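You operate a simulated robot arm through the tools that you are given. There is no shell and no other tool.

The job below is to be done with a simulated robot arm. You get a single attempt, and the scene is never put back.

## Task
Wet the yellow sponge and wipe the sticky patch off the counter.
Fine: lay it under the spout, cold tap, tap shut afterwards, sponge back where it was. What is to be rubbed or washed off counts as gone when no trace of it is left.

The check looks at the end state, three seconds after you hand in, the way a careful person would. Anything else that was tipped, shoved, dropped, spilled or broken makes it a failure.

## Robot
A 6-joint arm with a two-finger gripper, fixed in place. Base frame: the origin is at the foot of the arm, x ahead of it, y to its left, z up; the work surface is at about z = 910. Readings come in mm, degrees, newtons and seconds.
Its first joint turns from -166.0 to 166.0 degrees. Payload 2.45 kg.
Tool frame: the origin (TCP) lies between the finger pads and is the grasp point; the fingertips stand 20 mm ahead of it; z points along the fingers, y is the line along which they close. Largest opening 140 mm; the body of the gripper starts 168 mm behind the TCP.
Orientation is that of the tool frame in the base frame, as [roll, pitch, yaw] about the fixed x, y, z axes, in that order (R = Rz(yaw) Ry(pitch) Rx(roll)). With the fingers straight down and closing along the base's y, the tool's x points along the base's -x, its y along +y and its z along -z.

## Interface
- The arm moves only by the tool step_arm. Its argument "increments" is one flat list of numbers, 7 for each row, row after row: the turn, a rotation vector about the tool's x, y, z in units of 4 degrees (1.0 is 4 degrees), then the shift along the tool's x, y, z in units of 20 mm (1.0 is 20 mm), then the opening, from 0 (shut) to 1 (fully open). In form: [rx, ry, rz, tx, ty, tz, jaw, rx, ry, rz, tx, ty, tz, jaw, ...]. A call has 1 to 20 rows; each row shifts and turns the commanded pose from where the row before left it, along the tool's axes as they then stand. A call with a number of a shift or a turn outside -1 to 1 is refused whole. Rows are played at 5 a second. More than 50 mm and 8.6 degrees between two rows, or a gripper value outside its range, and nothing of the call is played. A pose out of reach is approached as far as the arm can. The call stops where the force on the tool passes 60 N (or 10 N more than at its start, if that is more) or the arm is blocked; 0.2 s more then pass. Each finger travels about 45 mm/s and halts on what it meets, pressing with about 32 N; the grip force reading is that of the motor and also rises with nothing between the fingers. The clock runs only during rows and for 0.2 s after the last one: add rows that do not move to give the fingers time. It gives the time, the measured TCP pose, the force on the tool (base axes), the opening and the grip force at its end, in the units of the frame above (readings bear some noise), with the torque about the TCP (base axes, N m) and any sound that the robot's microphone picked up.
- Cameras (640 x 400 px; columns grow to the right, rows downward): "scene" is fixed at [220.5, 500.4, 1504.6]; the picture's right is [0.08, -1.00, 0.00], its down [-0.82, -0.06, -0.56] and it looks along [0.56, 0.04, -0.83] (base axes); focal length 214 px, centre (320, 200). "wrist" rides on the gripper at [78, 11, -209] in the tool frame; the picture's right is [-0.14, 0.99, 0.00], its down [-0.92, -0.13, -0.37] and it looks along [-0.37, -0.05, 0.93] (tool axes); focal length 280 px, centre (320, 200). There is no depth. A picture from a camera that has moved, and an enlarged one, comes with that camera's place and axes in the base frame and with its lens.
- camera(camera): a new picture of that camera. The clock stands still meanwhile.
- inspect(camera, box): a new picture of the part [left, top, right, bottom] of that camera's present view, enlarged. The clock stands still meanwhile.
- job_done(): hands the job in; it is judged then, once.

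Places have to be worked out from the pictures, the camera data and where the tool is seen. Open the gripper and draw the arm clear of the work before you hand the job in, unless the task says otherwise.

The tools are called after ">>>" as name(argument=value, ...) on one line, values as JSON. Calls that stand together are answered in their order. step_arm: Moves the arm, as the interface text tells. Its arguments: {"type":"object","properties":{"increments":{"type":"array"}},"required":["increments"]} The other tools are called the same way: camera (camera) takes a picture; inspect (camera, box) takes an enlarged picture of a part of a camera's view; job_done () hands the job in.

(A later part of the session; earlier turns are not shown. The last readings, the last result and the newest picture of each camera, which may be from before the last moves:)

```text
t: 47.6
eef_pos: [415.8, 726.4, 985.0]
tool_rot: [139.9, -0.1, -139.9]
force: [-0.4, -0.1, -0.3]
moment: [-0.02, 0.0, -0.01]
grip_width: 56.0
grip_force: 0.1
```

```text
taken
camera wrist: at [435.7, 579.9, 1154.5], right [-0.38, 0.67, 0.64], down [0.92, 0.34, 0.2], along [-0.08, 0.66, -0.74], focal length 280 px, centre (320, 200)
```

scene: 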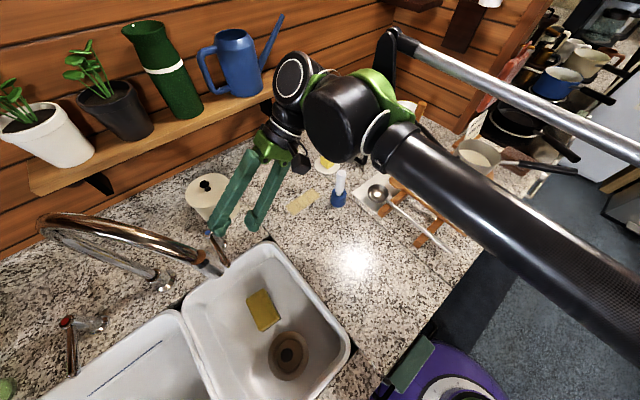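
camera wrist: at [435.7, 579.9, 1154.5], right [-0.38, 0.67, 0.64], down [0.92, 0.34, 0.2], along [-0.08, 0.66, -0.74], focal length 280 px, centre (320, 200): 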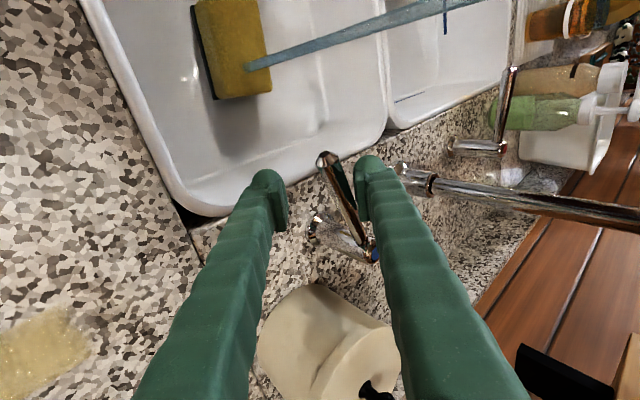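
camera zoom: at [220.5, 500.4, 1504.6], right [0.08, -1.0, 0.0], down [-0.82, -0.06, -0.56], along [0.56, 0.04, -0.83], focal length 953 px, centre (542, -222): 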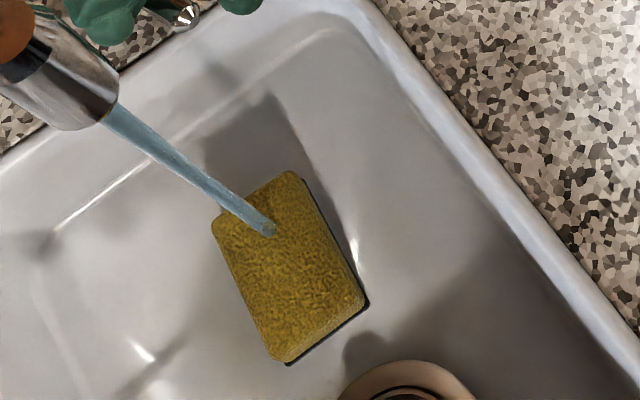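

The sponge is clearly darker and wet. I narrow the fingers a little and move left so the right finger pushes the lever back to shut.

>>> step_arm(increments=[0, 0, 0, 0, 0, 0, 0.32, 0, 0, 0, 0, 0.19, 0.16, 0.32, 0, 0, 0, 0, 0.19, 0.16, 0.32, 0, 0, 0, 0, 0.19, 0.16, 0.32, 0, 0, 0, 0, 0.19, 0.16, 0.32, 0, 0, 0, 0, 0.19, 0.16, 0.32, 0, 0, 0, 0, 0.19, 0.16, 0.32, 0, 0, 0, 0, 0.19, 0.16, 0.32, 0, 0, 0, 0, 0.19, 0.16, 0.32, 0, 0, 0, 0, 0.19, 0.16, 0.32, 0, 0, 0, 0, 0, 0, 0.32])

>>> inspect(camera="wrist", box=[220, 80, 440, 240])

>>> inspect(camera="scene", box=[160, 180, 340, 340])

```text
t: 50.0
eef_pos: [385.3, 762.2, 985.7]
tool_rot: [139.9, 0.2, -139.9]
force: [1.0, -0.1, 0.1]
moment: [0.03, 0.02, -0.01]
grip_width: 44.7
grip_force: 0.0
```

```text
2.50 times, centred on (330, 160) of wrist
camera zoom: at [405.8, 614.8, 1155.4], right [-0.38, 0.67, 0.64], down [0.92, 0.34, 0.2], along [-0.08, 0.66, -0.74], focal length 701 px, centre (295, 300)
```

zoom: 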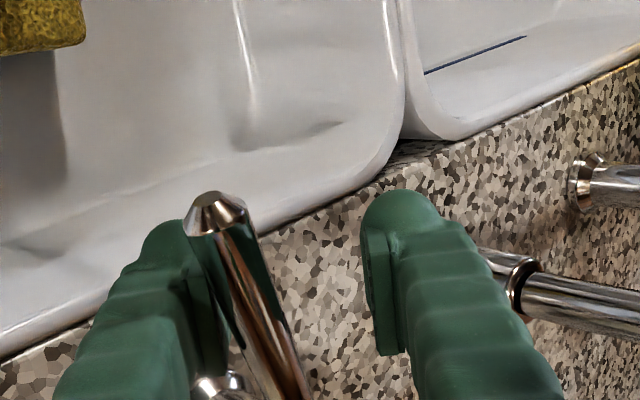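

```text
2.50 times, centred on (250, 260) of scene
camera zoom: at [220.5, 500.4, 1504.6], right [0.08, -1.0, 0.0], down [-0.82, -0.06, -0.56], along [0.56, 0.04, -0.83], focal length 536 px, centre (495, 50)
```

zoom: 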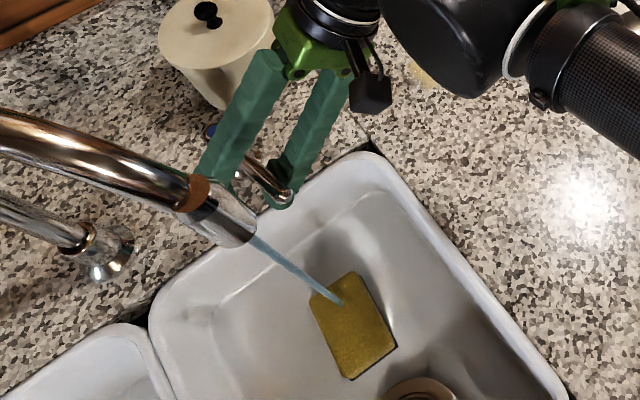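

The right finger is just reaching the lever. I continue left in small steps.

>>> step_arm(increments=[0, 0, 0, 0, 0.19, 0.16, 0.32, 0, 0, 0, 0, 0.19, 0.16, 0.32, 0, 0, 0, 0, 0.15, 0.13, 0.32, 0, 0, 0, 0, 0.15, 0.13, 0.32, 0, 0, 0, 0, 0, 0, 0.32])

>>> inspect(camera="wrist", box=[220, 80, 440, 240])

>>> inspect(camera="scene", box=[160, 180, 340, 340])

```text
t: 51.2
eef_pos: [374.2, 775.2, 985.5]
tool_rot: [139.9, 0.1, -139.9]
force: [0.9, 0.6, -0.3]
moment: [0.02, 0.0, 0.03]
grip_width: 45.0
grip_force: 0.5
```

```text
2.50 times, centred on (330, 160) of wrist
camera zoom: at [394.4, 627.3, 1155.3], right [-0.38, 0.67, 0.64], down [0.92, 0.34, 0.2], along [-0.08, 0.66, -0.74], focal length 701 px, centre (295, 300)
```

zoom: 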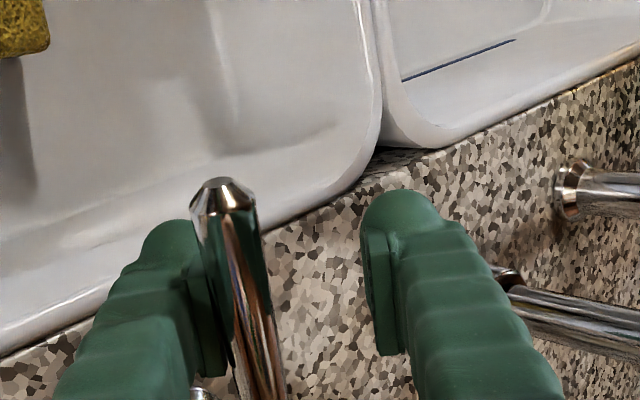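

```text
2.50 times, centred on (250, 260) of scene
camera zoom: at [220.5, 500.4, 1504.6], right [0.08, -1.0, 0.0], down [-0.82, -0.06, -0.56], along [0.56, 0.04, -0.83], focal length 536 px, centre (495, 50)
```

zoom: 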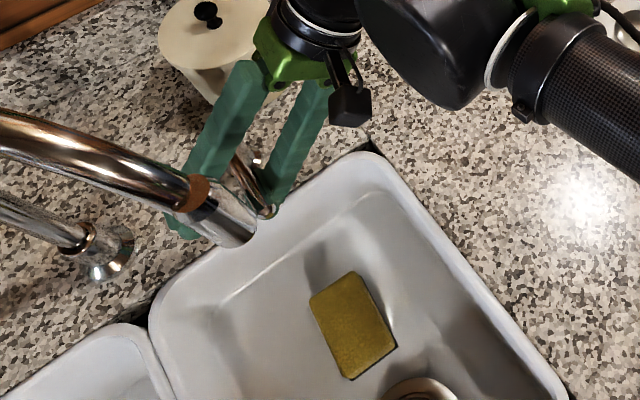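

Water has stopped and the lever is almost at its original place. I nudge a few more millimetres to seat it, watching for the stop.

>>> step_arm(increments=[0, 0, 0, 0, 0.08, 0.067, 0.32, 0, 0, 0, 0, 0.08, 0.067, 0.32, 0, 0, 0, 0, 0, 0, 0.32])

>>> inspect(camera="wrist", box=[220, 80, 440, 240])

>>> inspect(camera="scene", box=[160, 180, 300, 290])

```text
t: 52.0
eef_pos: [371.8, 778.3, 987.3]
tool_rot: [139.9, 0.0, -140.0]
force: [3.2, -6.6, -3.1]
moment: [0.07, 0.05, -0.07]
grip_width: 48.7
grip_force: 2.7
```

```text
2.50 times, centred on (330, 160) of wrist
camera zoom: at [392.0, 630.4, 1156.2], right [-0.38, 0.67, 0.64], down [0.92, 0.34, 0.2], along [-0.08, 0.66, -0.74], focal length 701 px, centre (295, 300)
```

zoom: 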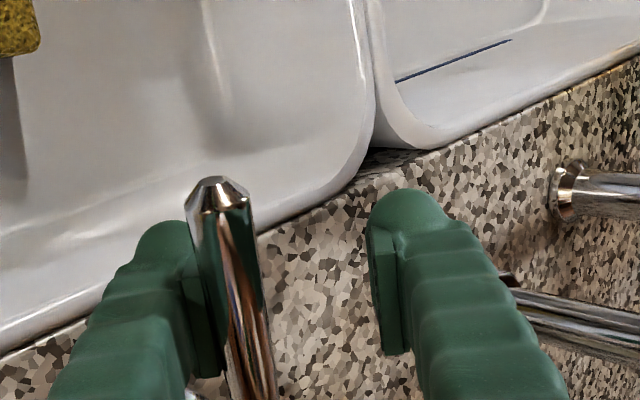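

```text
3.64 times, centred on (230, 235) of scene
camera zoom: at [220.5, 500.4, 1504.6], right [0.08, -1.0, 0.0], down [-0.82, -0.06, -0.56], along [0.56, 0.04, -0.83], focal length 780 px, centre (647, 73)
```

zoom: 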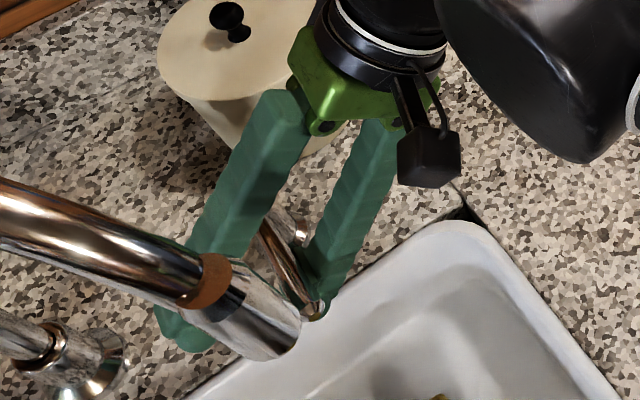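

The lever met its closed stop (force rose to about 8 N). I centre the fingers off it and back straight out, then check the tap.

>>> step_arm(increments=[0, 0, 0, 0, -0.23, -0.193, 0.36, 0, 0, 0, 0, -0.23, -0.193, 0.4, 0, 0, 0, 0, 0, -0.5, 0.4, 0, 0, 0, 0, 0, -1, 0.4, 0, 0, 0, 0, 0, -1, 0.4, 0, 0, 0, 0, 0, -1, 0.4, 0, 0, 0, 0, 0, -1, 0.4, 0, 0, 0, 0, 0, -1, 0.4, 0, 0, 0, 0, 0, -1, 0.4, 0, 0, 0, 0, -0.864, -0.542, 0.4, 0, 0, 0, 0, -0.864, -0.542, 0.4, 0, 0, 0, 0, -0.864, -0.542, 0.4, 0, 0, 0, 0, -0.864, -0.542, 0.4, 0, 0, 0, 0, -0.864, -0.542, 0.4, 0, 0, 0, 0, 0, 0, 0.4])

>>> inspect(camera="scene", box=[150, 200, 330, 350])

>>> camera(camera="scene")

```text
t: 55.2
eef_pos: [496.2, 626.8, 1071.5]
tool_rot: [139.8, -0.1, -140.0]
force: [-0.3, 1.1, -0.2]
moment: [0.04, 0.0, 0.0]
grip_width: 56.1
grip_force: 0.1
```

```text
2.67 times, centred on (240, 275) of scene
camera zoom: at [220.5, 500.4, 1504.6], right [0.08, -1.0, 0.0], down [-0.82, -0.06, -0.56], along [0.56, 0.04, -0.83], focal length 572 px, centre (533, 0)
```

zoom: 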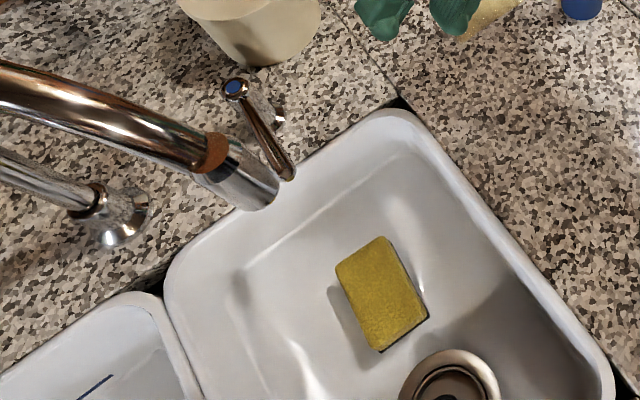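

```text
taken
```

scene: 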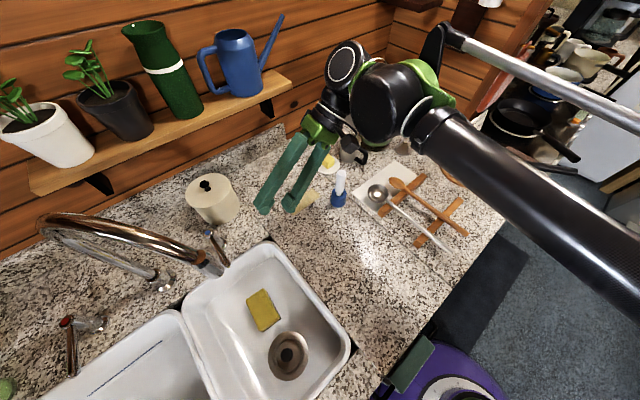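

Water is off, the lever is back in its original place, and the wet sponge lies at about (297,670). I bring the tool upright and return to the front of the basin with the 25° tilt to fetch it.

>>> step_arm(increments=[1, 0, 0, 0, 0, 0, 0.5, 1, 0, 0, 0, 0, 0, 0.5, 1, 0, 0, 0, 0, 0, 0.5, 1, 0, 0, 0, 0, 0, 0.5, 1, 0, 0, 0, 0, 0, 0.5, 1, 0, 0, 0, 0, 0, 0.5, 1, 0, 0, 0, 0, 0, 0.5, 1, 0, 0, 0, 0, 0, 0.5, 1, 0, 0, 0, 0, 0, 0.5, 1, 0, 0, 0, 0, 0, 0.5, 0, 0, 0, 0, 0, 0, 0.5])

>>> step_arm(increments=[0, 0, 0, 0.966, -0.025, 0.05, 0.5, 0, 0, 0, 0.966, -0.025, 0.05, 0.5, 0, 0, 0, 0.966, -0.025, 0.05, 0.5, 0, 0, 0, 0.966, -0.025, 0.05, 0.5, 0, 0, 0, 0.966, -0.025, 0.05, 0.5, 0, 0, 0, 0.966, -0.025, 0.05, 0.5, 0, 0, 0, 0.966, -0.025, 0.05, 0.5, 0, 0, 0, 0.966, -0.025, 0.05, 0.5, 0, 0, 0, 0.966, -0.025, 0.05, 0.5, 0, 0, 0, 0.966, -0.025, 0.05, 0.5, 0, 0, 0, 0.966, -0.025, 0.05, 0.5, 0, -1, 0, 0, 0, 0, 0.6, 0, -1, 0, 0, 0, 0, 0.7, 0, -1, 0, 0, 0, 0, 0.7, 0, -1, 0, 0, 0, 0, 0.7, 0, -1, 0, 0, 0, 0, 0.7, 0, -1, 0, 0, 0, 0, 0.7, 0, -0.25, 0, 0, 0, 0, 0.7, 0, 0, 0, 0, 0, 0, 0.7])

>>> step_arm(increments=[0, 0, 0, 0.122, 0.926, 0.081, 0.7, 0, 0, 0, 0.122, 0.926, 0.081, 0.7, 0, 0, 0, 0.122, 0.926, 0.081, 0.7, 0, 0, 0, 0.122, 0.926, 0.081, 0.7, 0, 0, 0, 0.122, 0.926, 0.081, 0.7, 0, 0, 0, 0.122, 0.926, 0.081, 0.7, 0, 0, 0, 0.122, 0.926, 0.081, 0.7, 0, 0, 0, 0.122, 0.926, 0.081, 0.7, 0, 0, 0, 0.122, 0.926, 0.081, 0.7, 0, 0, 0, 0, 0, 0, 0.7])

>>> camera(camera="wrist")

>>> camera(camera="scene")

```text
t: 57.6
eef_pos: [496.8, 628.1, 1070.9]
tool_rot: [180.0, 0.1, -139.9]
force: [-1.0, -0.2, 0.2]
moment: [0.0, 0.0, 0.03]
grip_width: 69.9
grip_force: 0.0
```

```text
t: 61.6
eef_pos: [339.4, 486.2, 1060.3]
tool_rot: [-180.0, 25.1, -140.0]
force: [-0.7, -0.2, -0.1]
moment: [-0.02, -0.01, 0.01]
grip_width: 97.8
grip_force: 0.0
```

```text
t: 63.8
eef_pos: [224.6, 604.3, 1038.6]
tool_rot: [179.8, 25.0, -140.0]
force: [-0.2, -0.1, 0.1]
moment: [0.0, 0.03, 0.0]
grip_width: 97.9
grip_force: 0.0
```

```text
taken
camera wrist: at [94.7, 510.3, 1197.2], right [-0.54, 0.84, 0.06], down [0.6, 0.34, 0.72], along [0.59, 0.43, -0.69], focal length 280 px, centre (320, 200)
```

wrist: 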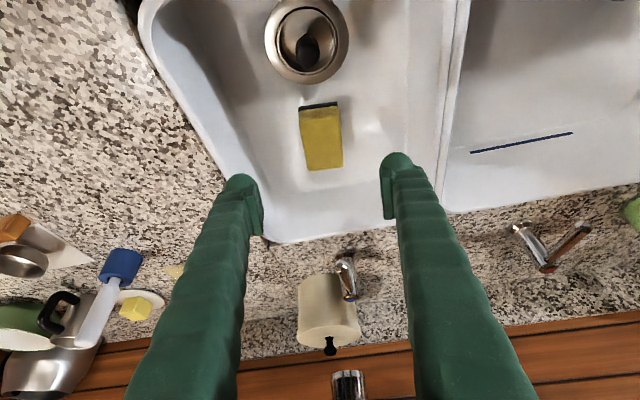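

```text
taken
```

scene: 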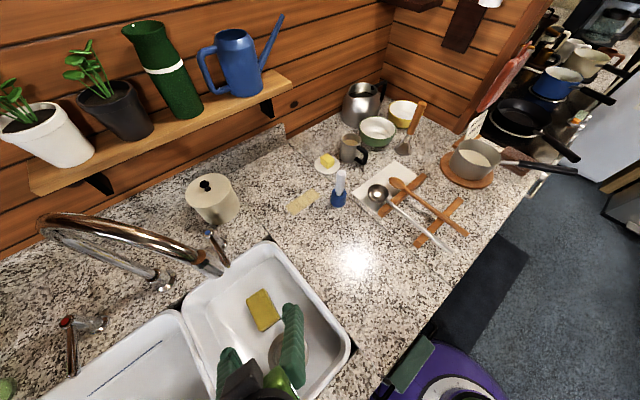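

Sponge centre reads (299,671) from this view. I advance 190 mm along the tool axis, with the fingers straddling it.

>>> step_arm(increments=[0, 0, 0, 0.01, 0.017, 1, 0.7, 0, 0, 0, 0.01, 0.017, 1, 0.7, 0, 0, 0, 0.01, 0.017, 1, 0.7, 0, 0, 0, 0.01, 0.017, 1, 0.7, 0, 0, 0, 0.01, 0.017, 1, 0.7, 0, 0, 0, 0.01, 0.017, 1, 0.7, 0, 0, 0, 0.01, 0.017, 1, 0.7, 0, 0, 0, 0.01, 0.017, 1, 0.7, 0, 0, 0, 0.01, 0.017, 1, 0.7, 0, 0, 0, 0.01, 0.017, 0.5, 0.7, 0, 0, 0, 0, 0, 0, 0.7])

>>> camera(camera="wrist")

>>> inspect(camera="scene", box=[180, 240, 360, 390])

```text
t: 66.2
eef_pos: [281.2, 658.9, 866.6]
tool_rot: [179.9, 25.1, -140.0]
force: [1.1, -0.3, -0.4]
moment: [-0.01, 0.0, 0.01]
grip_width: 98.2
grip_force: 0.1
```

```text
taken
camera wrist: at [152.3, 563.5, 1024.4], right [-0.54, 0.84, 0.06], down [0.6, 0.34, 0.72], along [0.59, 0.43, -0.69], focal length 280 px, centre (320, 200)
```

wrist: 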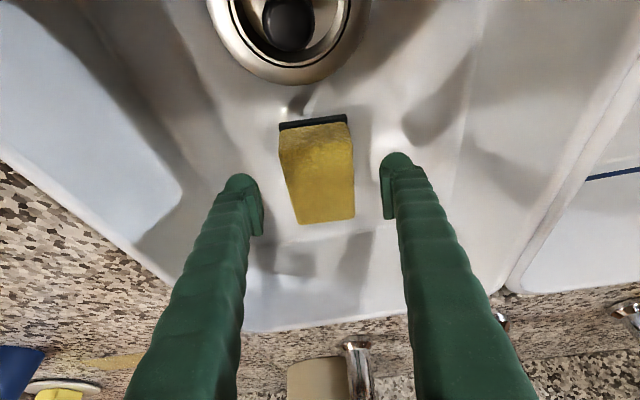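

```text
2.67 times, centred on (270, 315) of scene
camera zoom: at [220.5, 500.4, 1504.6], right [0.08, -1.0, 0.0], down [-0.82, -0.06, -0.56], along [0.56, 0.04, -0.83], focal length 572 px, centre (453, -107)
```

zoom: 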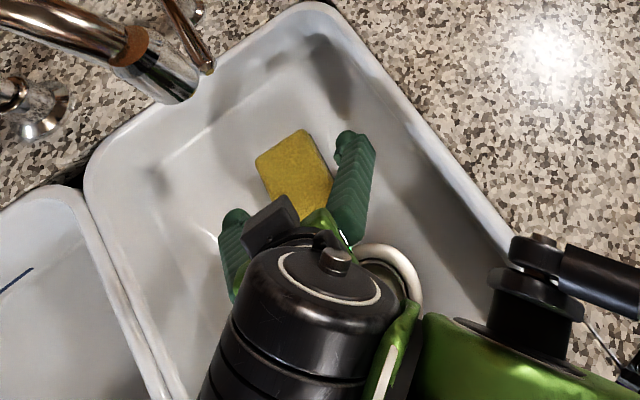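

Aligned, so I advance the remaining 49 mm in small steps.

>>> step_arm(increments=[0, 0, 0, 0, -0.06, 0.6, 0.7, 0, 0, 0, 0, -0.06, 0.6, 0.7, 0, 0, 0, 0, 0, 0.5, 0.7, 0, 0, 0, 0, 0, 0.4, 0.7, 0, 0, 0, 0, 0, 0.35, 0.7, 0, 0, 0, 0, 0, 0, 0.7])

>>> camera(camera="wrist")

>>> inspect(camera="scene", box=[180, 240, 360, 390])

```text
t: 67.6
eef_pos: [296.5, 670.1, 821.2]
tool_rot: [179.8, 25.1, -139.9]
force: [-0.6, -0.4, 0.4]
moment: [-0.01, 0.05, -0.03]
grip_width: 98.0
grip_force: 0.0
```

```text
taken
camera wrist: at [168.1, 575.8, 979.0], right [-0.54, 0.84, 0.06], down [0.6, 0.34, 0.72], along [0.59, 0.43, -0.69], focal length 280 px, centre (320, 200)
```

wrist: 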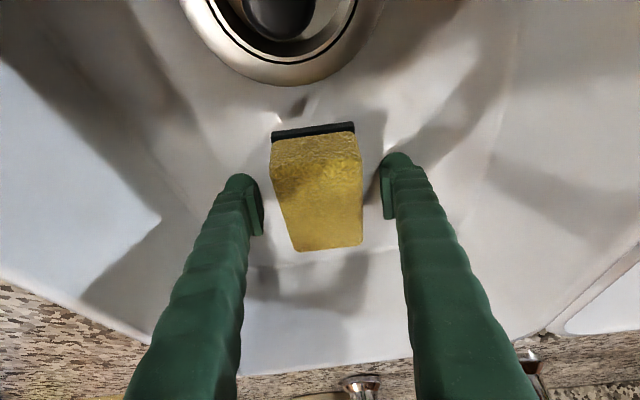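

```text
2.67 times, centred on (270, 315) of scene
camera zoom: at [220.5, 500.4, 1504.6], right [0.08, -1.0, 0.0], down [-0.82, -0.06, -0.56], along [0.56, 0.04, -0.83], focal length 572 px, centre (453, -107)
```

zoom: 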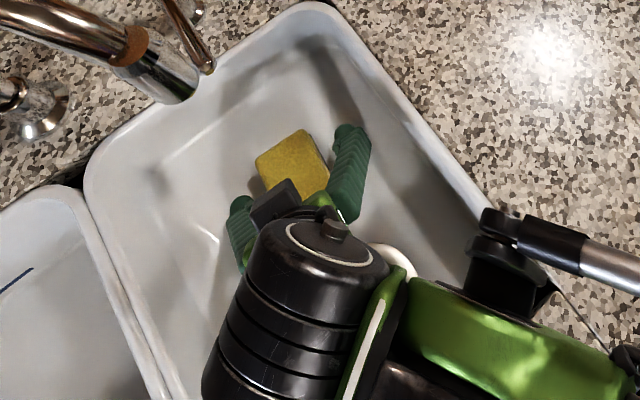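

Fingers are on both sides of the sponge with no contact. I close on it.

>>> step_arm(increments=[0, 0, 0, 0, 0, 0, 0.5, 0, 0, 0, 0, 0, 0, 0.4, 0, 0, 0, 0, 0, 0, 0.34, 0, 0, 0, 0, 0, 0, 0.32, 0, 0, 0, 0, 0, 0, 0.32])

>>> camera(camera="wrist")

```text
t: 68.8
eef_pos: [297.5, 668.9, 821.9]
tool_rot: [179.9, 25.2, -140.0]
force: [13.5, -15.9, 43.2]
moment: [-1.16, -0.6, 0.18]
grip_width: 62.2
grip_force: 25.3
```

```text
taken
camera wrist: at [168.8, 574.3, 980.4], right [-0.54, 0.84, 0.06], down [0.6, 0.34, 0.72], along [0.59, 0.43, -0.69], focal length 280 px, centre (320, 200)
```

wrist: 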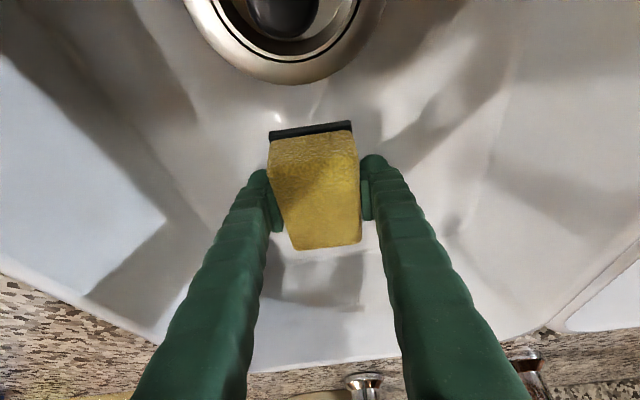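

Grip reads 62 mm, but there is about 43 N upward on the tool, so a fingertip is probably touching the basin floor. I lift a few millimetres vertically and recheck.

>>> step_arm(increments=[0, 0, 0, -0.063, 0, -0.136, 0.32, 0, 0, 0, -0.063, 0, -0.136, 0.32, 0, 0, 0, 0, 0, 0, 0.32])

>>> camera(camera="wrist")

```text
t: 69.6
eef_pos: [296.7, 670.2, 827.2]
tool_rot: [179.9, 25.0, -140.0]
force: [-1.0, -0.7, -0.9]
moment: [-0.02, -0.05, -0.05]
grip_width: 61.3
grip_force: 31.6
```

```text
taken
camera wrist: at [166.7, 575.9, 985.7], right [-0.54, 0.84, 0.06], down [0.6, 0.34, 0.72], along [0.59, 0.43, -0.69], focal length 280 px, centre (320, 200)
```

wrist: 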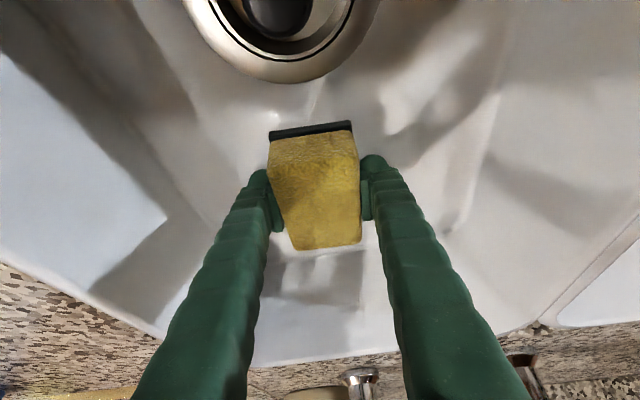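

The force is gone and the sponge is held, but the fingertips sit level with its underside, which is bad for wiping. I carry it out to its original spot on the counter and regrasp it there with the tool upright.

>>> step_arm(increments=[0, 0, 0, 0, 0, -0.5, 0.32, 0, 0, 0, 0, 0, -1, 0.32, 0, 0, 0, 0, 0, -1, 0.32, 0, 0, 0, 0, 0, -1, 0.32, 0, 0, 0, 0, 0, -1, 0.32, 0, 0, 0, 0, 0, -1, 0.32, 0, 0, 0, 0, 0, -1, 0.32, 0, 0, 0, 0, 0, -1, 0.32, 0, 0, 0, 0, 0, -1, 0.32, 0, 0, 0, 0, 0, -1, 0.32, 0, 0, 0, 0, 0, -1, 0.32, 0, 0, 0, 0, 0, 0, 0.32])

>>> step_arm(increments=[0, 0, 0, 0, -0.93, 0, 0.32, 0, 0, 0, 0, -0.93, 0, 0.32, 0, 0, 0, 0, -0.93, 0, 0.32, 0, 0, 0, 0, -0.93, 0, 0.32, 0, 0, 0, 0, -0.93, 0, 0.32, 0, 0, 0, 0, -0.93, 0, 0.32, 0, 0, 0, 0, -0.93, 0, 0.32, 0, 0, 0, 0, -0.93, 0, 0.32, 0, 0, 0, 0, -0.93, 0, 0.32, 0, 0, 0, -0.423, 0, -0.906, 0.32, 0, 0, 0, -0.423, 0, -0.906, 0.32, 0, 0, 0, 0, 0, 0, 0.32])

>>> camera(camera="wrist")

>>> camera(camera="scene")

```text
t: 72.2
eef_pos: [229.6, 611.7, 1018.3]
tool_rot: [179.9, 25.1, -140.0]
force: [-0.1, 0.0, 0.0]
moment: [-0.01, -0.01, 0.03]
grip_width: 61.2
grip_force: 31.8
```

```text
t: 74.8
eef_pos: [336.7, 485.3, 1059.3]
tool_rot: [179.9, 25.1, -140.0]
force: [-0.7, 0.3, 0.1]
moment: [-0.03, -0.02, 0.0]
grip_width: 61.4
grip_force: 32.6
```

```text
taken
camera wrist: at [206.6, 390.7, 1216.3], right [-0.54, 0.84, 0.06], down [0.6, 0.34, 0.72], along [0.59, 0.43, -0.69], focal length 280 px, centre (320, 200)
```

wrist: 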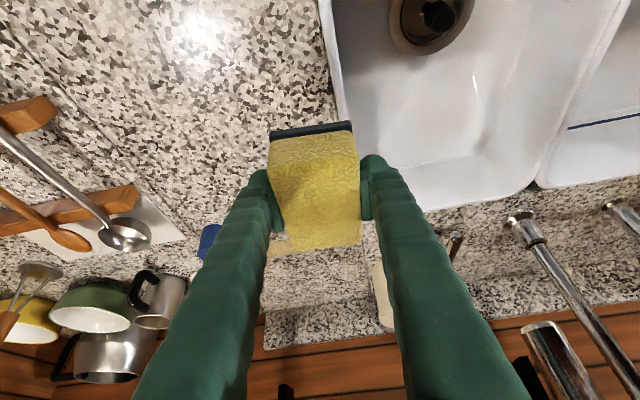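

```text
taken
```

scene: 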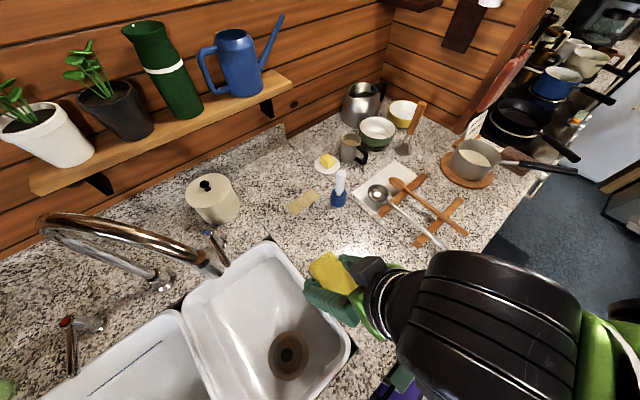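

The sponge is still firmly held. I move 200 mm forward, above its original spot.

>>> step_arm(increments=[0, 0, 0, -0.906, 0.063, 0.423, 0.32, 0, 0, 0, -0.906, 0.063, 0.423, 0.32, 0, 0, 0, -0.906, 0.063, 0.423, 0.32, 0, 0, 0, -0.906, 0.063, 0.423, 0.32, 0, 0, 0, -0.906, 0.063, 0.423, 0.32, 0, 0, 0, -0.906, 0.063, 0.423, 0.32, 0, 0, 0, -0.906, 0.063, 0.423, 0.32, 0, 0, 0, -0.906, 0.063, 0.423, 0.32, 0, 0, 0, -0.906, 0.063, 0.423, 0.32, 0, 0, 0, -0.906, 0.063, 0.423, 0.32, 0, 0, 0, 0, 0, 0, 0.32])

>>> inspect(camera="scene", box=[200, 160, 360, 290])

>>> camera(camera="wrist")

```text
t: 77.2
eef_pos: [482.2, 622.3, 1057.9]
tool_rot: [179.9, 25.2, -140.1]
force: [0.2, 1.1, 0.3]
moment: [0.01, -0.01, -0.01]
grip_width: 61.5
grip_force: 32.3
```

```text
3.08 times, centred on (280, 225) of scene
camera zoom: at [220.5, 500.4, 1504.6], right [0.08, -1.0, 0.0], down [-0.82, -0.06, -0.56], along [0.56, 0.04, -0.83], focal length 660 px, centre (443, 123)
```

zoom: 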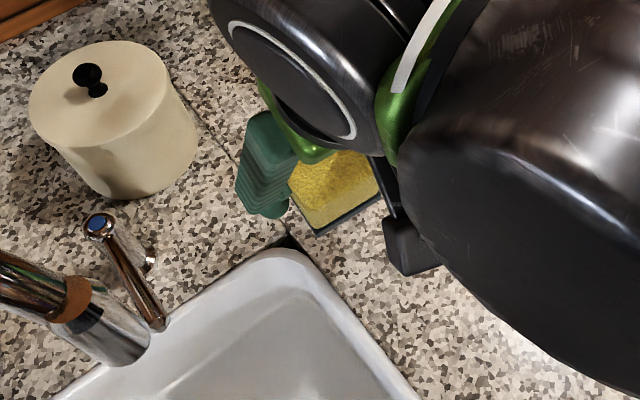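

```text
taken
camera wrist: at [353.4, 528.2, 1215.4], right [-0.54, 0.84, 0.06], down [0.6, 0.34, 0.72], along [0.59, 0.43, -0.69], focal length 280 px, centre (320, 200)
```

wrist: 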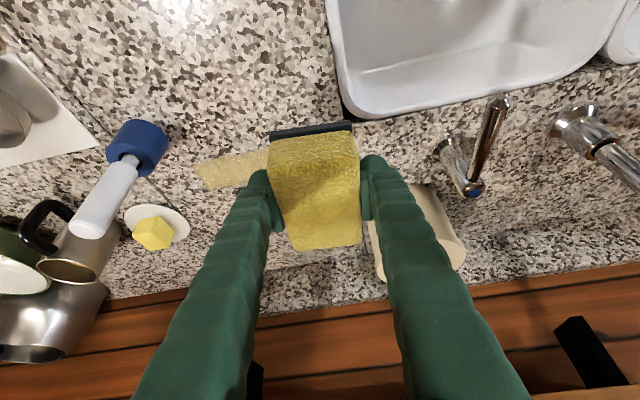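

Now straight down, 100 mm first and then in small steps with a force check.

>>> step_arm(increments=[0, 0, 0, 0.423, 0, 0.906, 0.32, 0, 0, 0, 0.423, 0, 0.906, 0.32, 0, 0, 0, 0.423, 0, 0.906, 0.32, 0, 0, 0, 0.423, 0, 0.906, 0.32, 0, 0, 0, 0.423, 0, 0.906, 0.32, 0, 0, 0, 0, 0, 0, 0.32])

>>> step_arm(increments=[0, 0, 0, 0.085, 0, 0.18, 0.32, 0, 0, 0, 0.085, 0, 0.18, 0.32, 0, 0, 0, 0, 0, 0, 0.32])

>>> camera(camera="wrist")

>>> inspect(camera="scene", box=[200, 180, 340, 290])

```text
t: 78.6
eef_pos: [479.9, 624.5, 956.5]
tool_rot: [179.9, 24.9, -139.9]
force: [-0.3, -1.0, 0.6]
moment: [0.03, 0.0, 0.01]
grip_width: 61.5
grip_force: 31.8
```

```text
t: 79.4
eef_pos: [479.8, 624.9, 949.9]
tool_rot: [179.8, 25.1, -140.1]
force: [0.3, 0.1, -1.1]
moment: [0.0, 0.01, 0.01]
grip_width: 61.6
grip_force: 32.1
```

```text
taken
camera wrist: at [351.0, 529.2, 1107.9], right [-0.54, 0.84, 0.06], down [0.6, 0.34, 0.72], along [0.59, 0.43, -0.69], focal length 280 px, centre (320, 200)
```

wrist: 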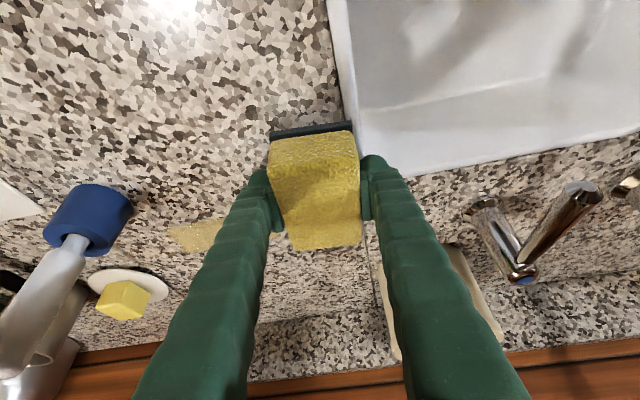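

```text
3.64 times, centred on (270, 235) of scene
camera zoom: at [220.5, 500.4, 1504.6], right [0.08, -1.0, 0.0], down [-0.82, -0.06, -0.56], along [0.56, 0.04, -0.83], focal length 780 px, centre (502, 73)
```

zoom: 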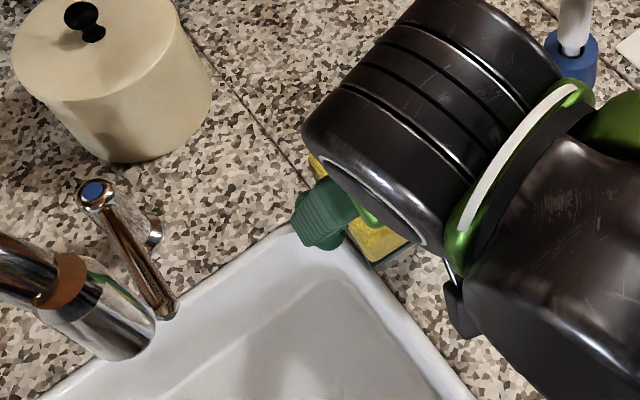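

Not yet touching at z=950. I step down further in 3 mm steps until contact.

>>> step_arm(increments=[0, 0, 0, 0.064, -0.1, 0.136, 0.32, 0, 0, 0, 0.064, 0, 0.136, 0.32, 0, 0, 0, 0, 0, 0, 0.32])

>>> step_arm(increments=[0, 0, 0, 0.05, 0, 0.09, 0.32, 0, 0, 0, 0, 0, 0, 0.32])

```text
t: 80.2
eef_pos: [482.7, 621.7, 944.6]
tool_rot: [179.9, 25.0, -140.1]
force: [0.1, 0.2, -0.2]
moment: [0.03, -0.02, -0.03]
grip_width: 61.5
grip_force: 31.9
```

```text
t: 80.8
eef_pos: [482.1, 620.8, 942.7]
tool_rot: [179.9, 25.1, -140.0]
force: [-0.6, 0.2, 0.6]
moment: [0.03, -0.04, -0.03]
grip_width: 61.5
grip_force: 31.8
```

Still no contact at 942.7, so I step down another 4 mm.

>>> step_arm(increments=[0, 0, 0, 0.042, 0, 0.09, 0.32, 0, 0, 0, 0.042, 0, 0.09, 0.32, 0, 0, 0, 0, 0, 0, 0.32])

>>> camera(camera="wrist")

```text
t: 81.6
eef_pos: [482.0, 620.8, 937.4]
tool_rot: [179.9, 25.0, -140.0]
force: [0.2, 0.1, -0.6]
moment: [0.01, 0.04, -0.02]
grip_width: 61.3
grip_force: 31.5
```

```text
taken
camera wrist: at [352.6, 527.2, 1095.6], right [-0.54, 0.84, 0.06], down [0.6, 0.34, 0.72], along [0.59, 0.43, -0.69], focal length 280 px, centre (320, 200)
```

wrist: 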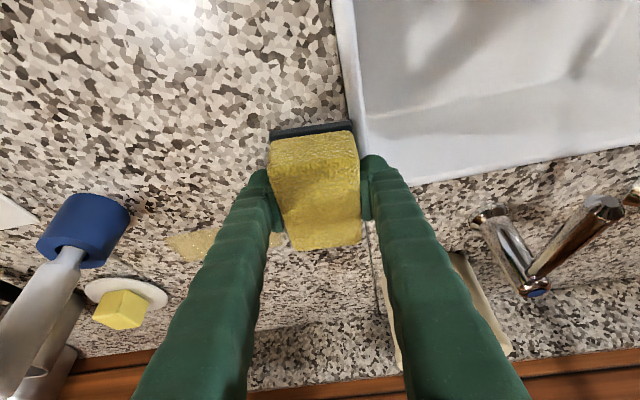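

The fingertips are now nearly at the counter, so the sponge is within a millimetre or two of resting. I open and look.

>>> step_arm(increments=[0, 0, 0, 0, 0, 0, 0.45, 0, 0, 0, 0, 0, 0, 0.6, 0, 0, 0, 0, 0, 0, 0.7, 0, 0, 0, 0, 0, 0, 0.7, 0, 0, 0, 0, 0, 0, 0.7])

>>> camera(camera="wrist")

```text
t: 82.8
eef_pos: [482.0, 622.3, 937.8]
tool_rot: [180.0, 25.2, -140.0]
force: [0.3, -0.2, -0.6]
moment: [0.01, 0.01, 0.01]
grip_width: 98.0
grip_force: 0.1
```

```text
taken
camera wrist: at [352.6, 527.2, 1095.6], right [-0.54, 0.84, 0.06], down [0.6, 0.34, 0.72], along [0.59, 0.43, -0.69], focal length 280 px, centre (320, 200)
```

wrist: 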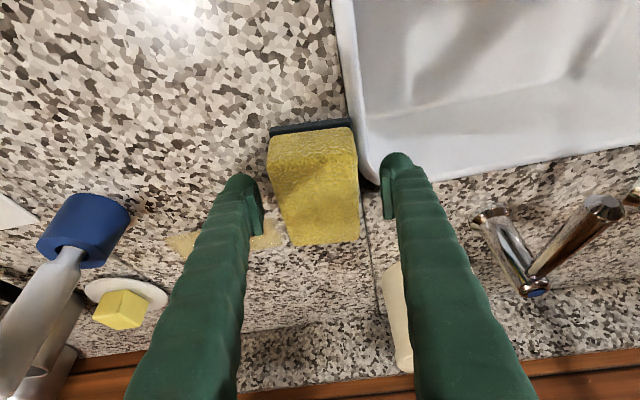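

Sponge is resting flat at its spot. I raise straight up, bring the tool upright, and look again.

>>> step_arm(increments=[0, 0, 0, -0.423, 0, -0.906, 0.7, 0, 0, 0, -0.423, 0, -0.906, 0.7, 0, 0, 0, -0.423, 0, -0.906, 0.7, 0, 1, 0, 0, 0, 0, 0.7, 0, 1, 0, 0, 0, 0, 0.7, 0, 1, 0, 0, 0, 0, 0.7, 0, 1, 0, 0, 0, 0, 0.7, 0, 1, 0, 0, 0, 0, 0.7, 0, 1, 0, 0, 0, 0, 0.7, 0, 0.25, 0, 0, 0, 0, 0.7, 0, 0, 0, 0, 0, 0, 0.7])

>>> camera(camera="wrist")

>>> inspect(camera="scene", box=[200, 160, 360, 290])

```text
t: 85.2
eef_pos: [482.7, 622.6, 996.9]
tool_rot: [179.9, 0.1, -139.9]
force: [0.3, -0.2, -0.3]
moment: [-0.01, -0.01, -0.02]
grip_width: 98.1
grip_force: 0.0
```

```text
taken
camera wrist: at [415.9, 579.4, 1207.5], right [-0.53, 0.85, 0.0], down [0.79, 0.49, 0.37], along [0.31, 0.2, -0.93], focal length 280 px, centre (320, 200)
```

wrist: 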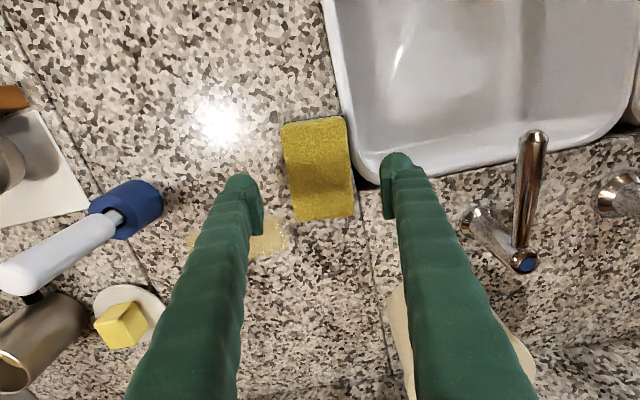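

```text
3.08 times, centred on (280, 225) of scene
camera zoom: at [220.5, 500.4, 1504.6], right [0.08, -1.0, 0.0], down [-0.82, -0.06, -0.56], along [0.56, 0.04, -0.83], focal length 660 px, centre (443, 123)
```

zoom: 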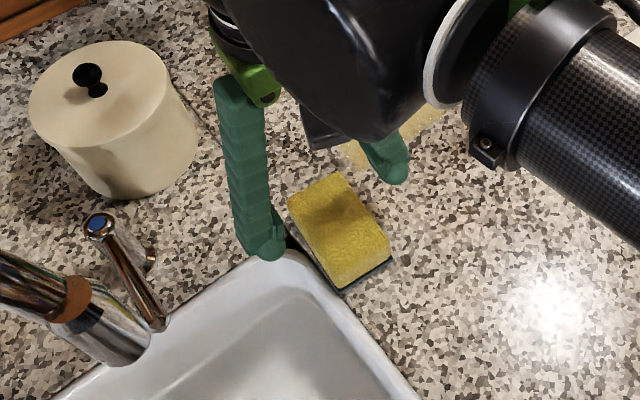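

The sponge is back at its spot, within a few mm. I check its wetness and alignment up close before regrasping.

>>> inspect(camera="wrist", box=[230, 90, 410, 250])

```text
2.50 times, centred on (320, 170) of wrist
camera zoom: at [415.9, 579.4, 1207.5], right [-0.53, 0.85, 0.0], down [0.79, 0.49, 0.37], along [0.31, 0.2, -0.93], focal length 701 px, centre (320, 275)
```

zoom: 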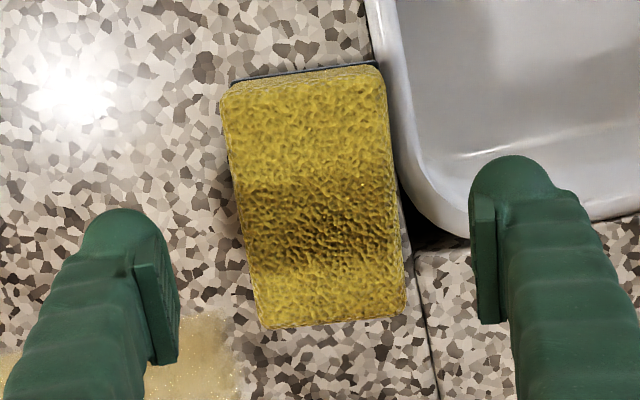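

The sponge sits about 6 mm toward the robot from its first place, which I'll correct on return. I descend upright to z≈942 and regrasp.

>>> step_arm(increments=[0, 0, 0, 0.2, 0, 0.9, 0.7, 0, 0, 0, 0, 0, 0.9, 0.7, 0, 0, 0, 0, 0, 0.5, 0.7, 0, 0, 0, 0, 0, 0.44, 0.7, 0, 0, 0, 0, 0, 0, 0.7, 0, 0, 0, 0, 0, 0, 0.5, 0, 0, 0, 0, 0, 0, 0.4, 0, 0, 0, 0, 0, 0, 0.34, 0, 0, 0, 0, 0, 0, 0.32, 0, 0, 0, 0, 0, 0, 0.32])

>>> camera(camera="wrist")

```text
t: 87.4
eef_pos: [481.7, 617.6, 941.1]
tool_rot: [179.9, 0.0, -139.9]
force: [0.0, -0.3, 0.3]
moment: [0.02, 0.02, 0.01]
grip_width: 59.1
grip_force: 32.2
```

```text
taken
camera wrist: at [414.0, 576.7, 1151.5], right [-0.53, 0.85, 0.0], down [0.79, 0.49, 0.37], along [0.31, 0.2, -0.93], focal length 280 px, centre (320, 200)
```

wrist: 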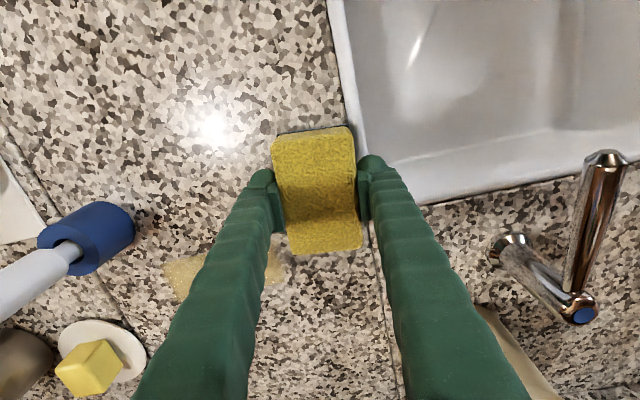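

The grip is identical to the first one. I lift 30 mm and carry the wet sponge over to the sink-side end of the patch, TCP about (570,636).

>>> step_arm(increments=[0, 0, 0, 0, 0, -0.5, 0.32, 0, 0, 0, 0, 0, -1, 0.32, 0, 0, 0, -0.79, -0.43, 0, 0.32, 0, 0, 0, -0.79, -0.43, 0, 0.32, 0, 0, 0, -0.79, -0.43, 0, 0.32, 0, 0, 0, -0.79, -0.43, 0, 0.32, 0, 0, 0, -0.79, -0.43, 0, 0.32, 0, 0, 0, 0, 0, 0, 0.32])

>>> camera(camera="wrist")

>>> inspect(camera="scene", box=[220, 140, 380, 270])

```text
t: 89.2
eef_pos: [567.1, 636.1, 971.4]
tool_rot: [-180.0, 0.0, -139.9]
force: [-0.5, -0.7, -0.1]
moment: [-0.06, -0.03, 0.0]
grip_width: 58.7
grip_force: 31.9
```

```text
taken
camera wrist: at [499.9, 594.6, 1182.0], right [-0.53, 0.85, 0.0], down [0.79, 0.49, 0.37], along [0.31, 0.2, -0.93], focal length 280 px, centre (320, 200)
```

wrist: 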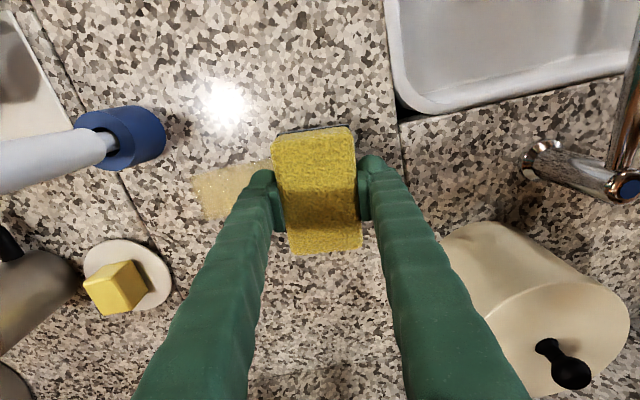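

```text
3.08 times, centred on (300, 205) of scene
camera zoom: at [220.5, 500.4, 1504.6], right [0.08, -1.0, 0.0], down [-0.82, -0.06, -0.56], along [0.56, 0.04, -0.83], focal length 660 px, centre (382, 185)
```

zoom: 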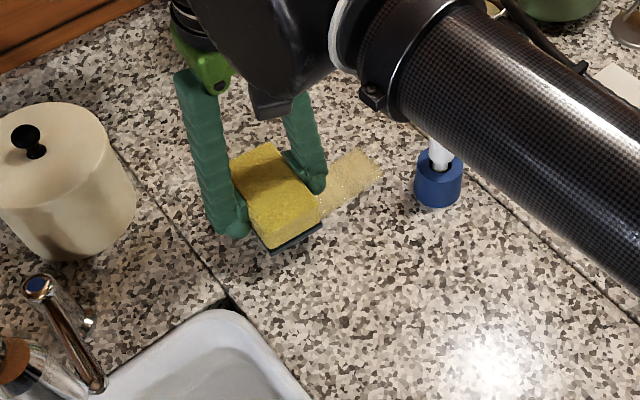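

The patch end lies at (656,538), and the bottle base is about (629,468). A stroke ending at TCP (641,552) stays roughly 19 mm clear of the bottle. I lower to contact.

>>> step_arm(increments=[0, 0, 0, 0, 0, 0.8, 0.32, 0, 0, 0, 0, 0, 0.5, 0.32, 0, 0, 0, 0, 0, 0.1, 0.32, 0, 0, 0, 0, 0, 0.1, 0.32, 0, 0, 0, 0, 0, 0, 0.32])

```text
t: 90.4
eef_pos: [569.3, 638.2, 942.9]
tool_rot: [180.0, 0.0, -139.8]
force: [0.2, 0.9, -0.5]
moment: [0.03, 0.0, -0.01]
grip_width: 58.9
grip_force: 31.4
```

No contact yet at 942.9, so I lower in 1 mm steps.

>>> step_arm(increments=[0, 0, 0, 0, 0, 0.06, 0.32, 0, 0, 0, 0, 0, 0.06, 0.32, 0, 0, 0, 0, 0, 0, 0.32])

>>> step_arm(increments=[0, 0, 0, 0, 0, 0.05, 0.32, 0, 0, 0, 0, 0, 0, 0.32])

```text
t: 91.2
eef_pos: [567.0, 636.7, 941.2]
tool_rot: [179.9, 0.1, -140.0]
force: [4.0, 5.1, 17.6]
moment: [-0.36, -0.33, 0.18]
grip_width: 59.2
grip_force: 32.1
```

```text
t: 91.8
eef_pos: [566.9, 635.9, 939.7]
tool_rot: [179.9, 0.0, -140.0]
force: [-1.0, 0.8, 20.3]
moment: [-0.53, -0.29, -0.06]
grip_width: 58.9
grip_force: 32.3
```

Pressing at about 20 N. I wipe 110 mm along the patch toward the far end.

>>> step_arm(increments=[0, 0, 0, 0, -0.5, 0, 0.32, 0, 0, 0, 0, -0.5, 0, 0.32, 0, 0, 0, 0, -0.5, 0, 0.32, 0, 0, 0, 0, -0.5, 0, 0.32, 0, 0, 0, 0, -0.5, 0, 0.32, 0, 0, 0, 0, -0.5, 0, 0.32, 0, 0, 0, 0, -0.5, 0, 0.32, 0, 0, 0, 0, -0.5, 0, 0.32, 0, 0, 0, 0, -0.5, 0, 0.32, 0, 0, 0, 0, -0.5, 0, 0.32, 0, 0, 0, 0, -0.5, 0, 0.32, 0, 0, 0, 0, 0, 0, 0.32])

>>> camera(camera="wrist")

>>> inspect(camera="scene", box=[220, 140, 380, 270])

```text
t: 94.4
eef_pos: [637.1, 553.9, 938.3]
tool_rot: [180.0, 0.2, -139.8]
force: [-12.8, 17.3, 33.5]
moment: [0.09, -0.12, -0.62]
grip_width: 59.7
grip_force: 32.0
```

```text
taken
camera wrist: at [569.5, 511.3, 1149.4], right [-0.53, 0.85, 0.0], down [0.79, 0.49, 0.37], along [0.31, 0.2, -0.93], focal length 280 px, centre (320, 200)
```

wrist: 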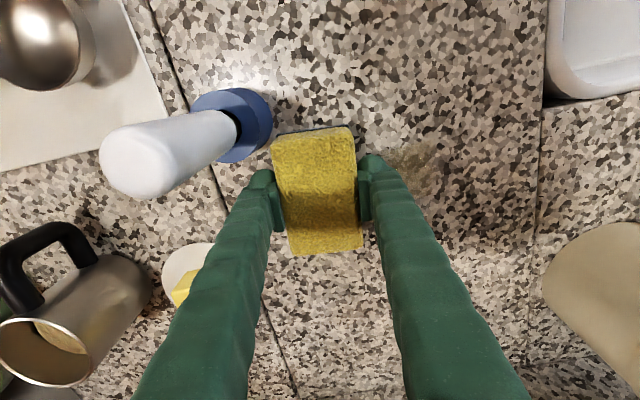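

```text
3.08 times, centred on (300, 205) of scene
camera zoom: at [220.5, 500.4, 1504.6], right [0.08, -1.0, 0.0], down [-0.82, -0.06, -0.56], along [0.56, 0.04, -0.83], focal length 660 px, centre (382, 185)
```

zoom: 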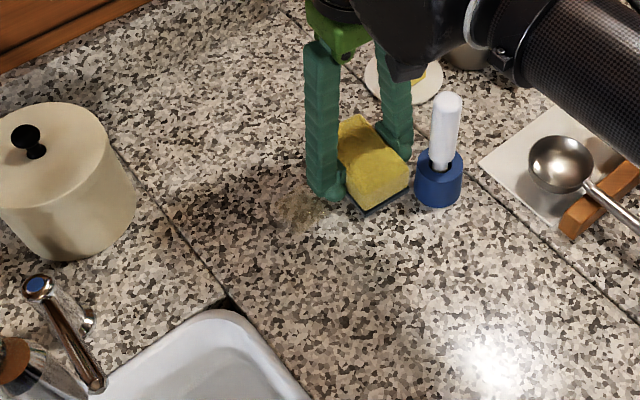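

The counter is wet and most of the patch is gone, with a residue left toward the sink end. The sponge corner is only about 6 mm from the bottle, so I shift 16 mm away from it and wipe back.

>>> step_arm(increments=[0, 0, 0, -0.4, 0.3, -0.03, 0.32, 0, 0, 0, -0.4, 0.3, 0, 0.32, 0, 0, 0, 0, 0.5, 0, 0.32, 0, 0, 0, 0, 0.5, 0, 0.32, 0, 0, 0, 0, 0.5, 0, 0.32, 0, 0, 0, 0, 0.5, 0, 0.32, 0, 0, 0, 0, 0.5, 0, 0.32, 0, 0, 0, 0, 0.5, 0, 0.32, 0, 0, 0, 0, 0.5, 0, 0.32, 0, 0, 0, 0, 0.5, 0, 0.32, 0, 0, 0, 0, 0.5, 0, 0.32, 0, 0, 0, 0, 0.5, 0, 0.32, 0, 0, 0, 0, 0, 0, 0.32])

>>> camera(camera="wrist")

>>> inspect(camera="scene", box=[220, 140, 380, 270])

```text
t: 97.2
eef_pos: [578.0, 648.8, 938.8]
tool_rot: [179.9, 0.1, -140.0]
force: [1.8, -1.9, 5.4]
moment: [-0.15, -0.2, -0.05]
grip_width: 59.6
grip_force: 32.3
```

```text
taken
camera wrist: at [509.9, 606.2, 1149.7], right [-0.53, 0.85, 0.0], down [0.79, 0.49, 0.37], along [0.31, 0.2, -0.93], focal length 280 px, centre (320, 200)
```

wrist: 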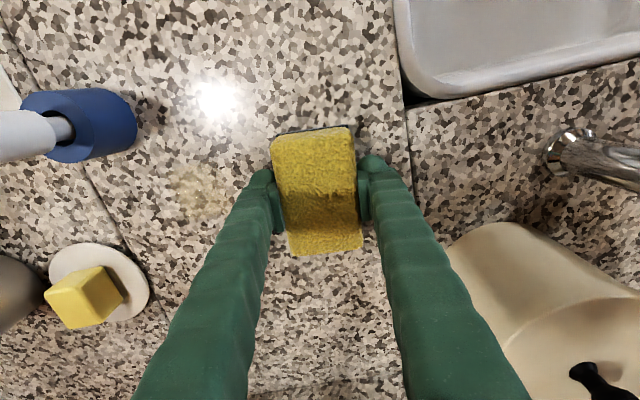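

```text
3.08 times, centred on (300, 205) of scene
camera zoom: at [220.5, 500.4, 1504.6], right [0.08, -1.0, 0.0], down [-0.82, -0.06, -0.56], along [0.56, 0.04, -0.83], focal length 660 px, centre (382, 185)
```

zoom: 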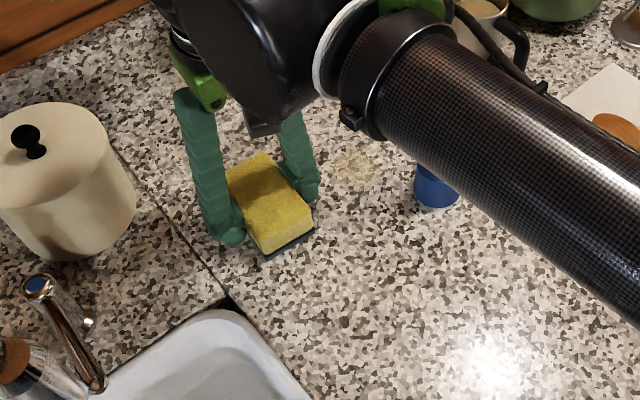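

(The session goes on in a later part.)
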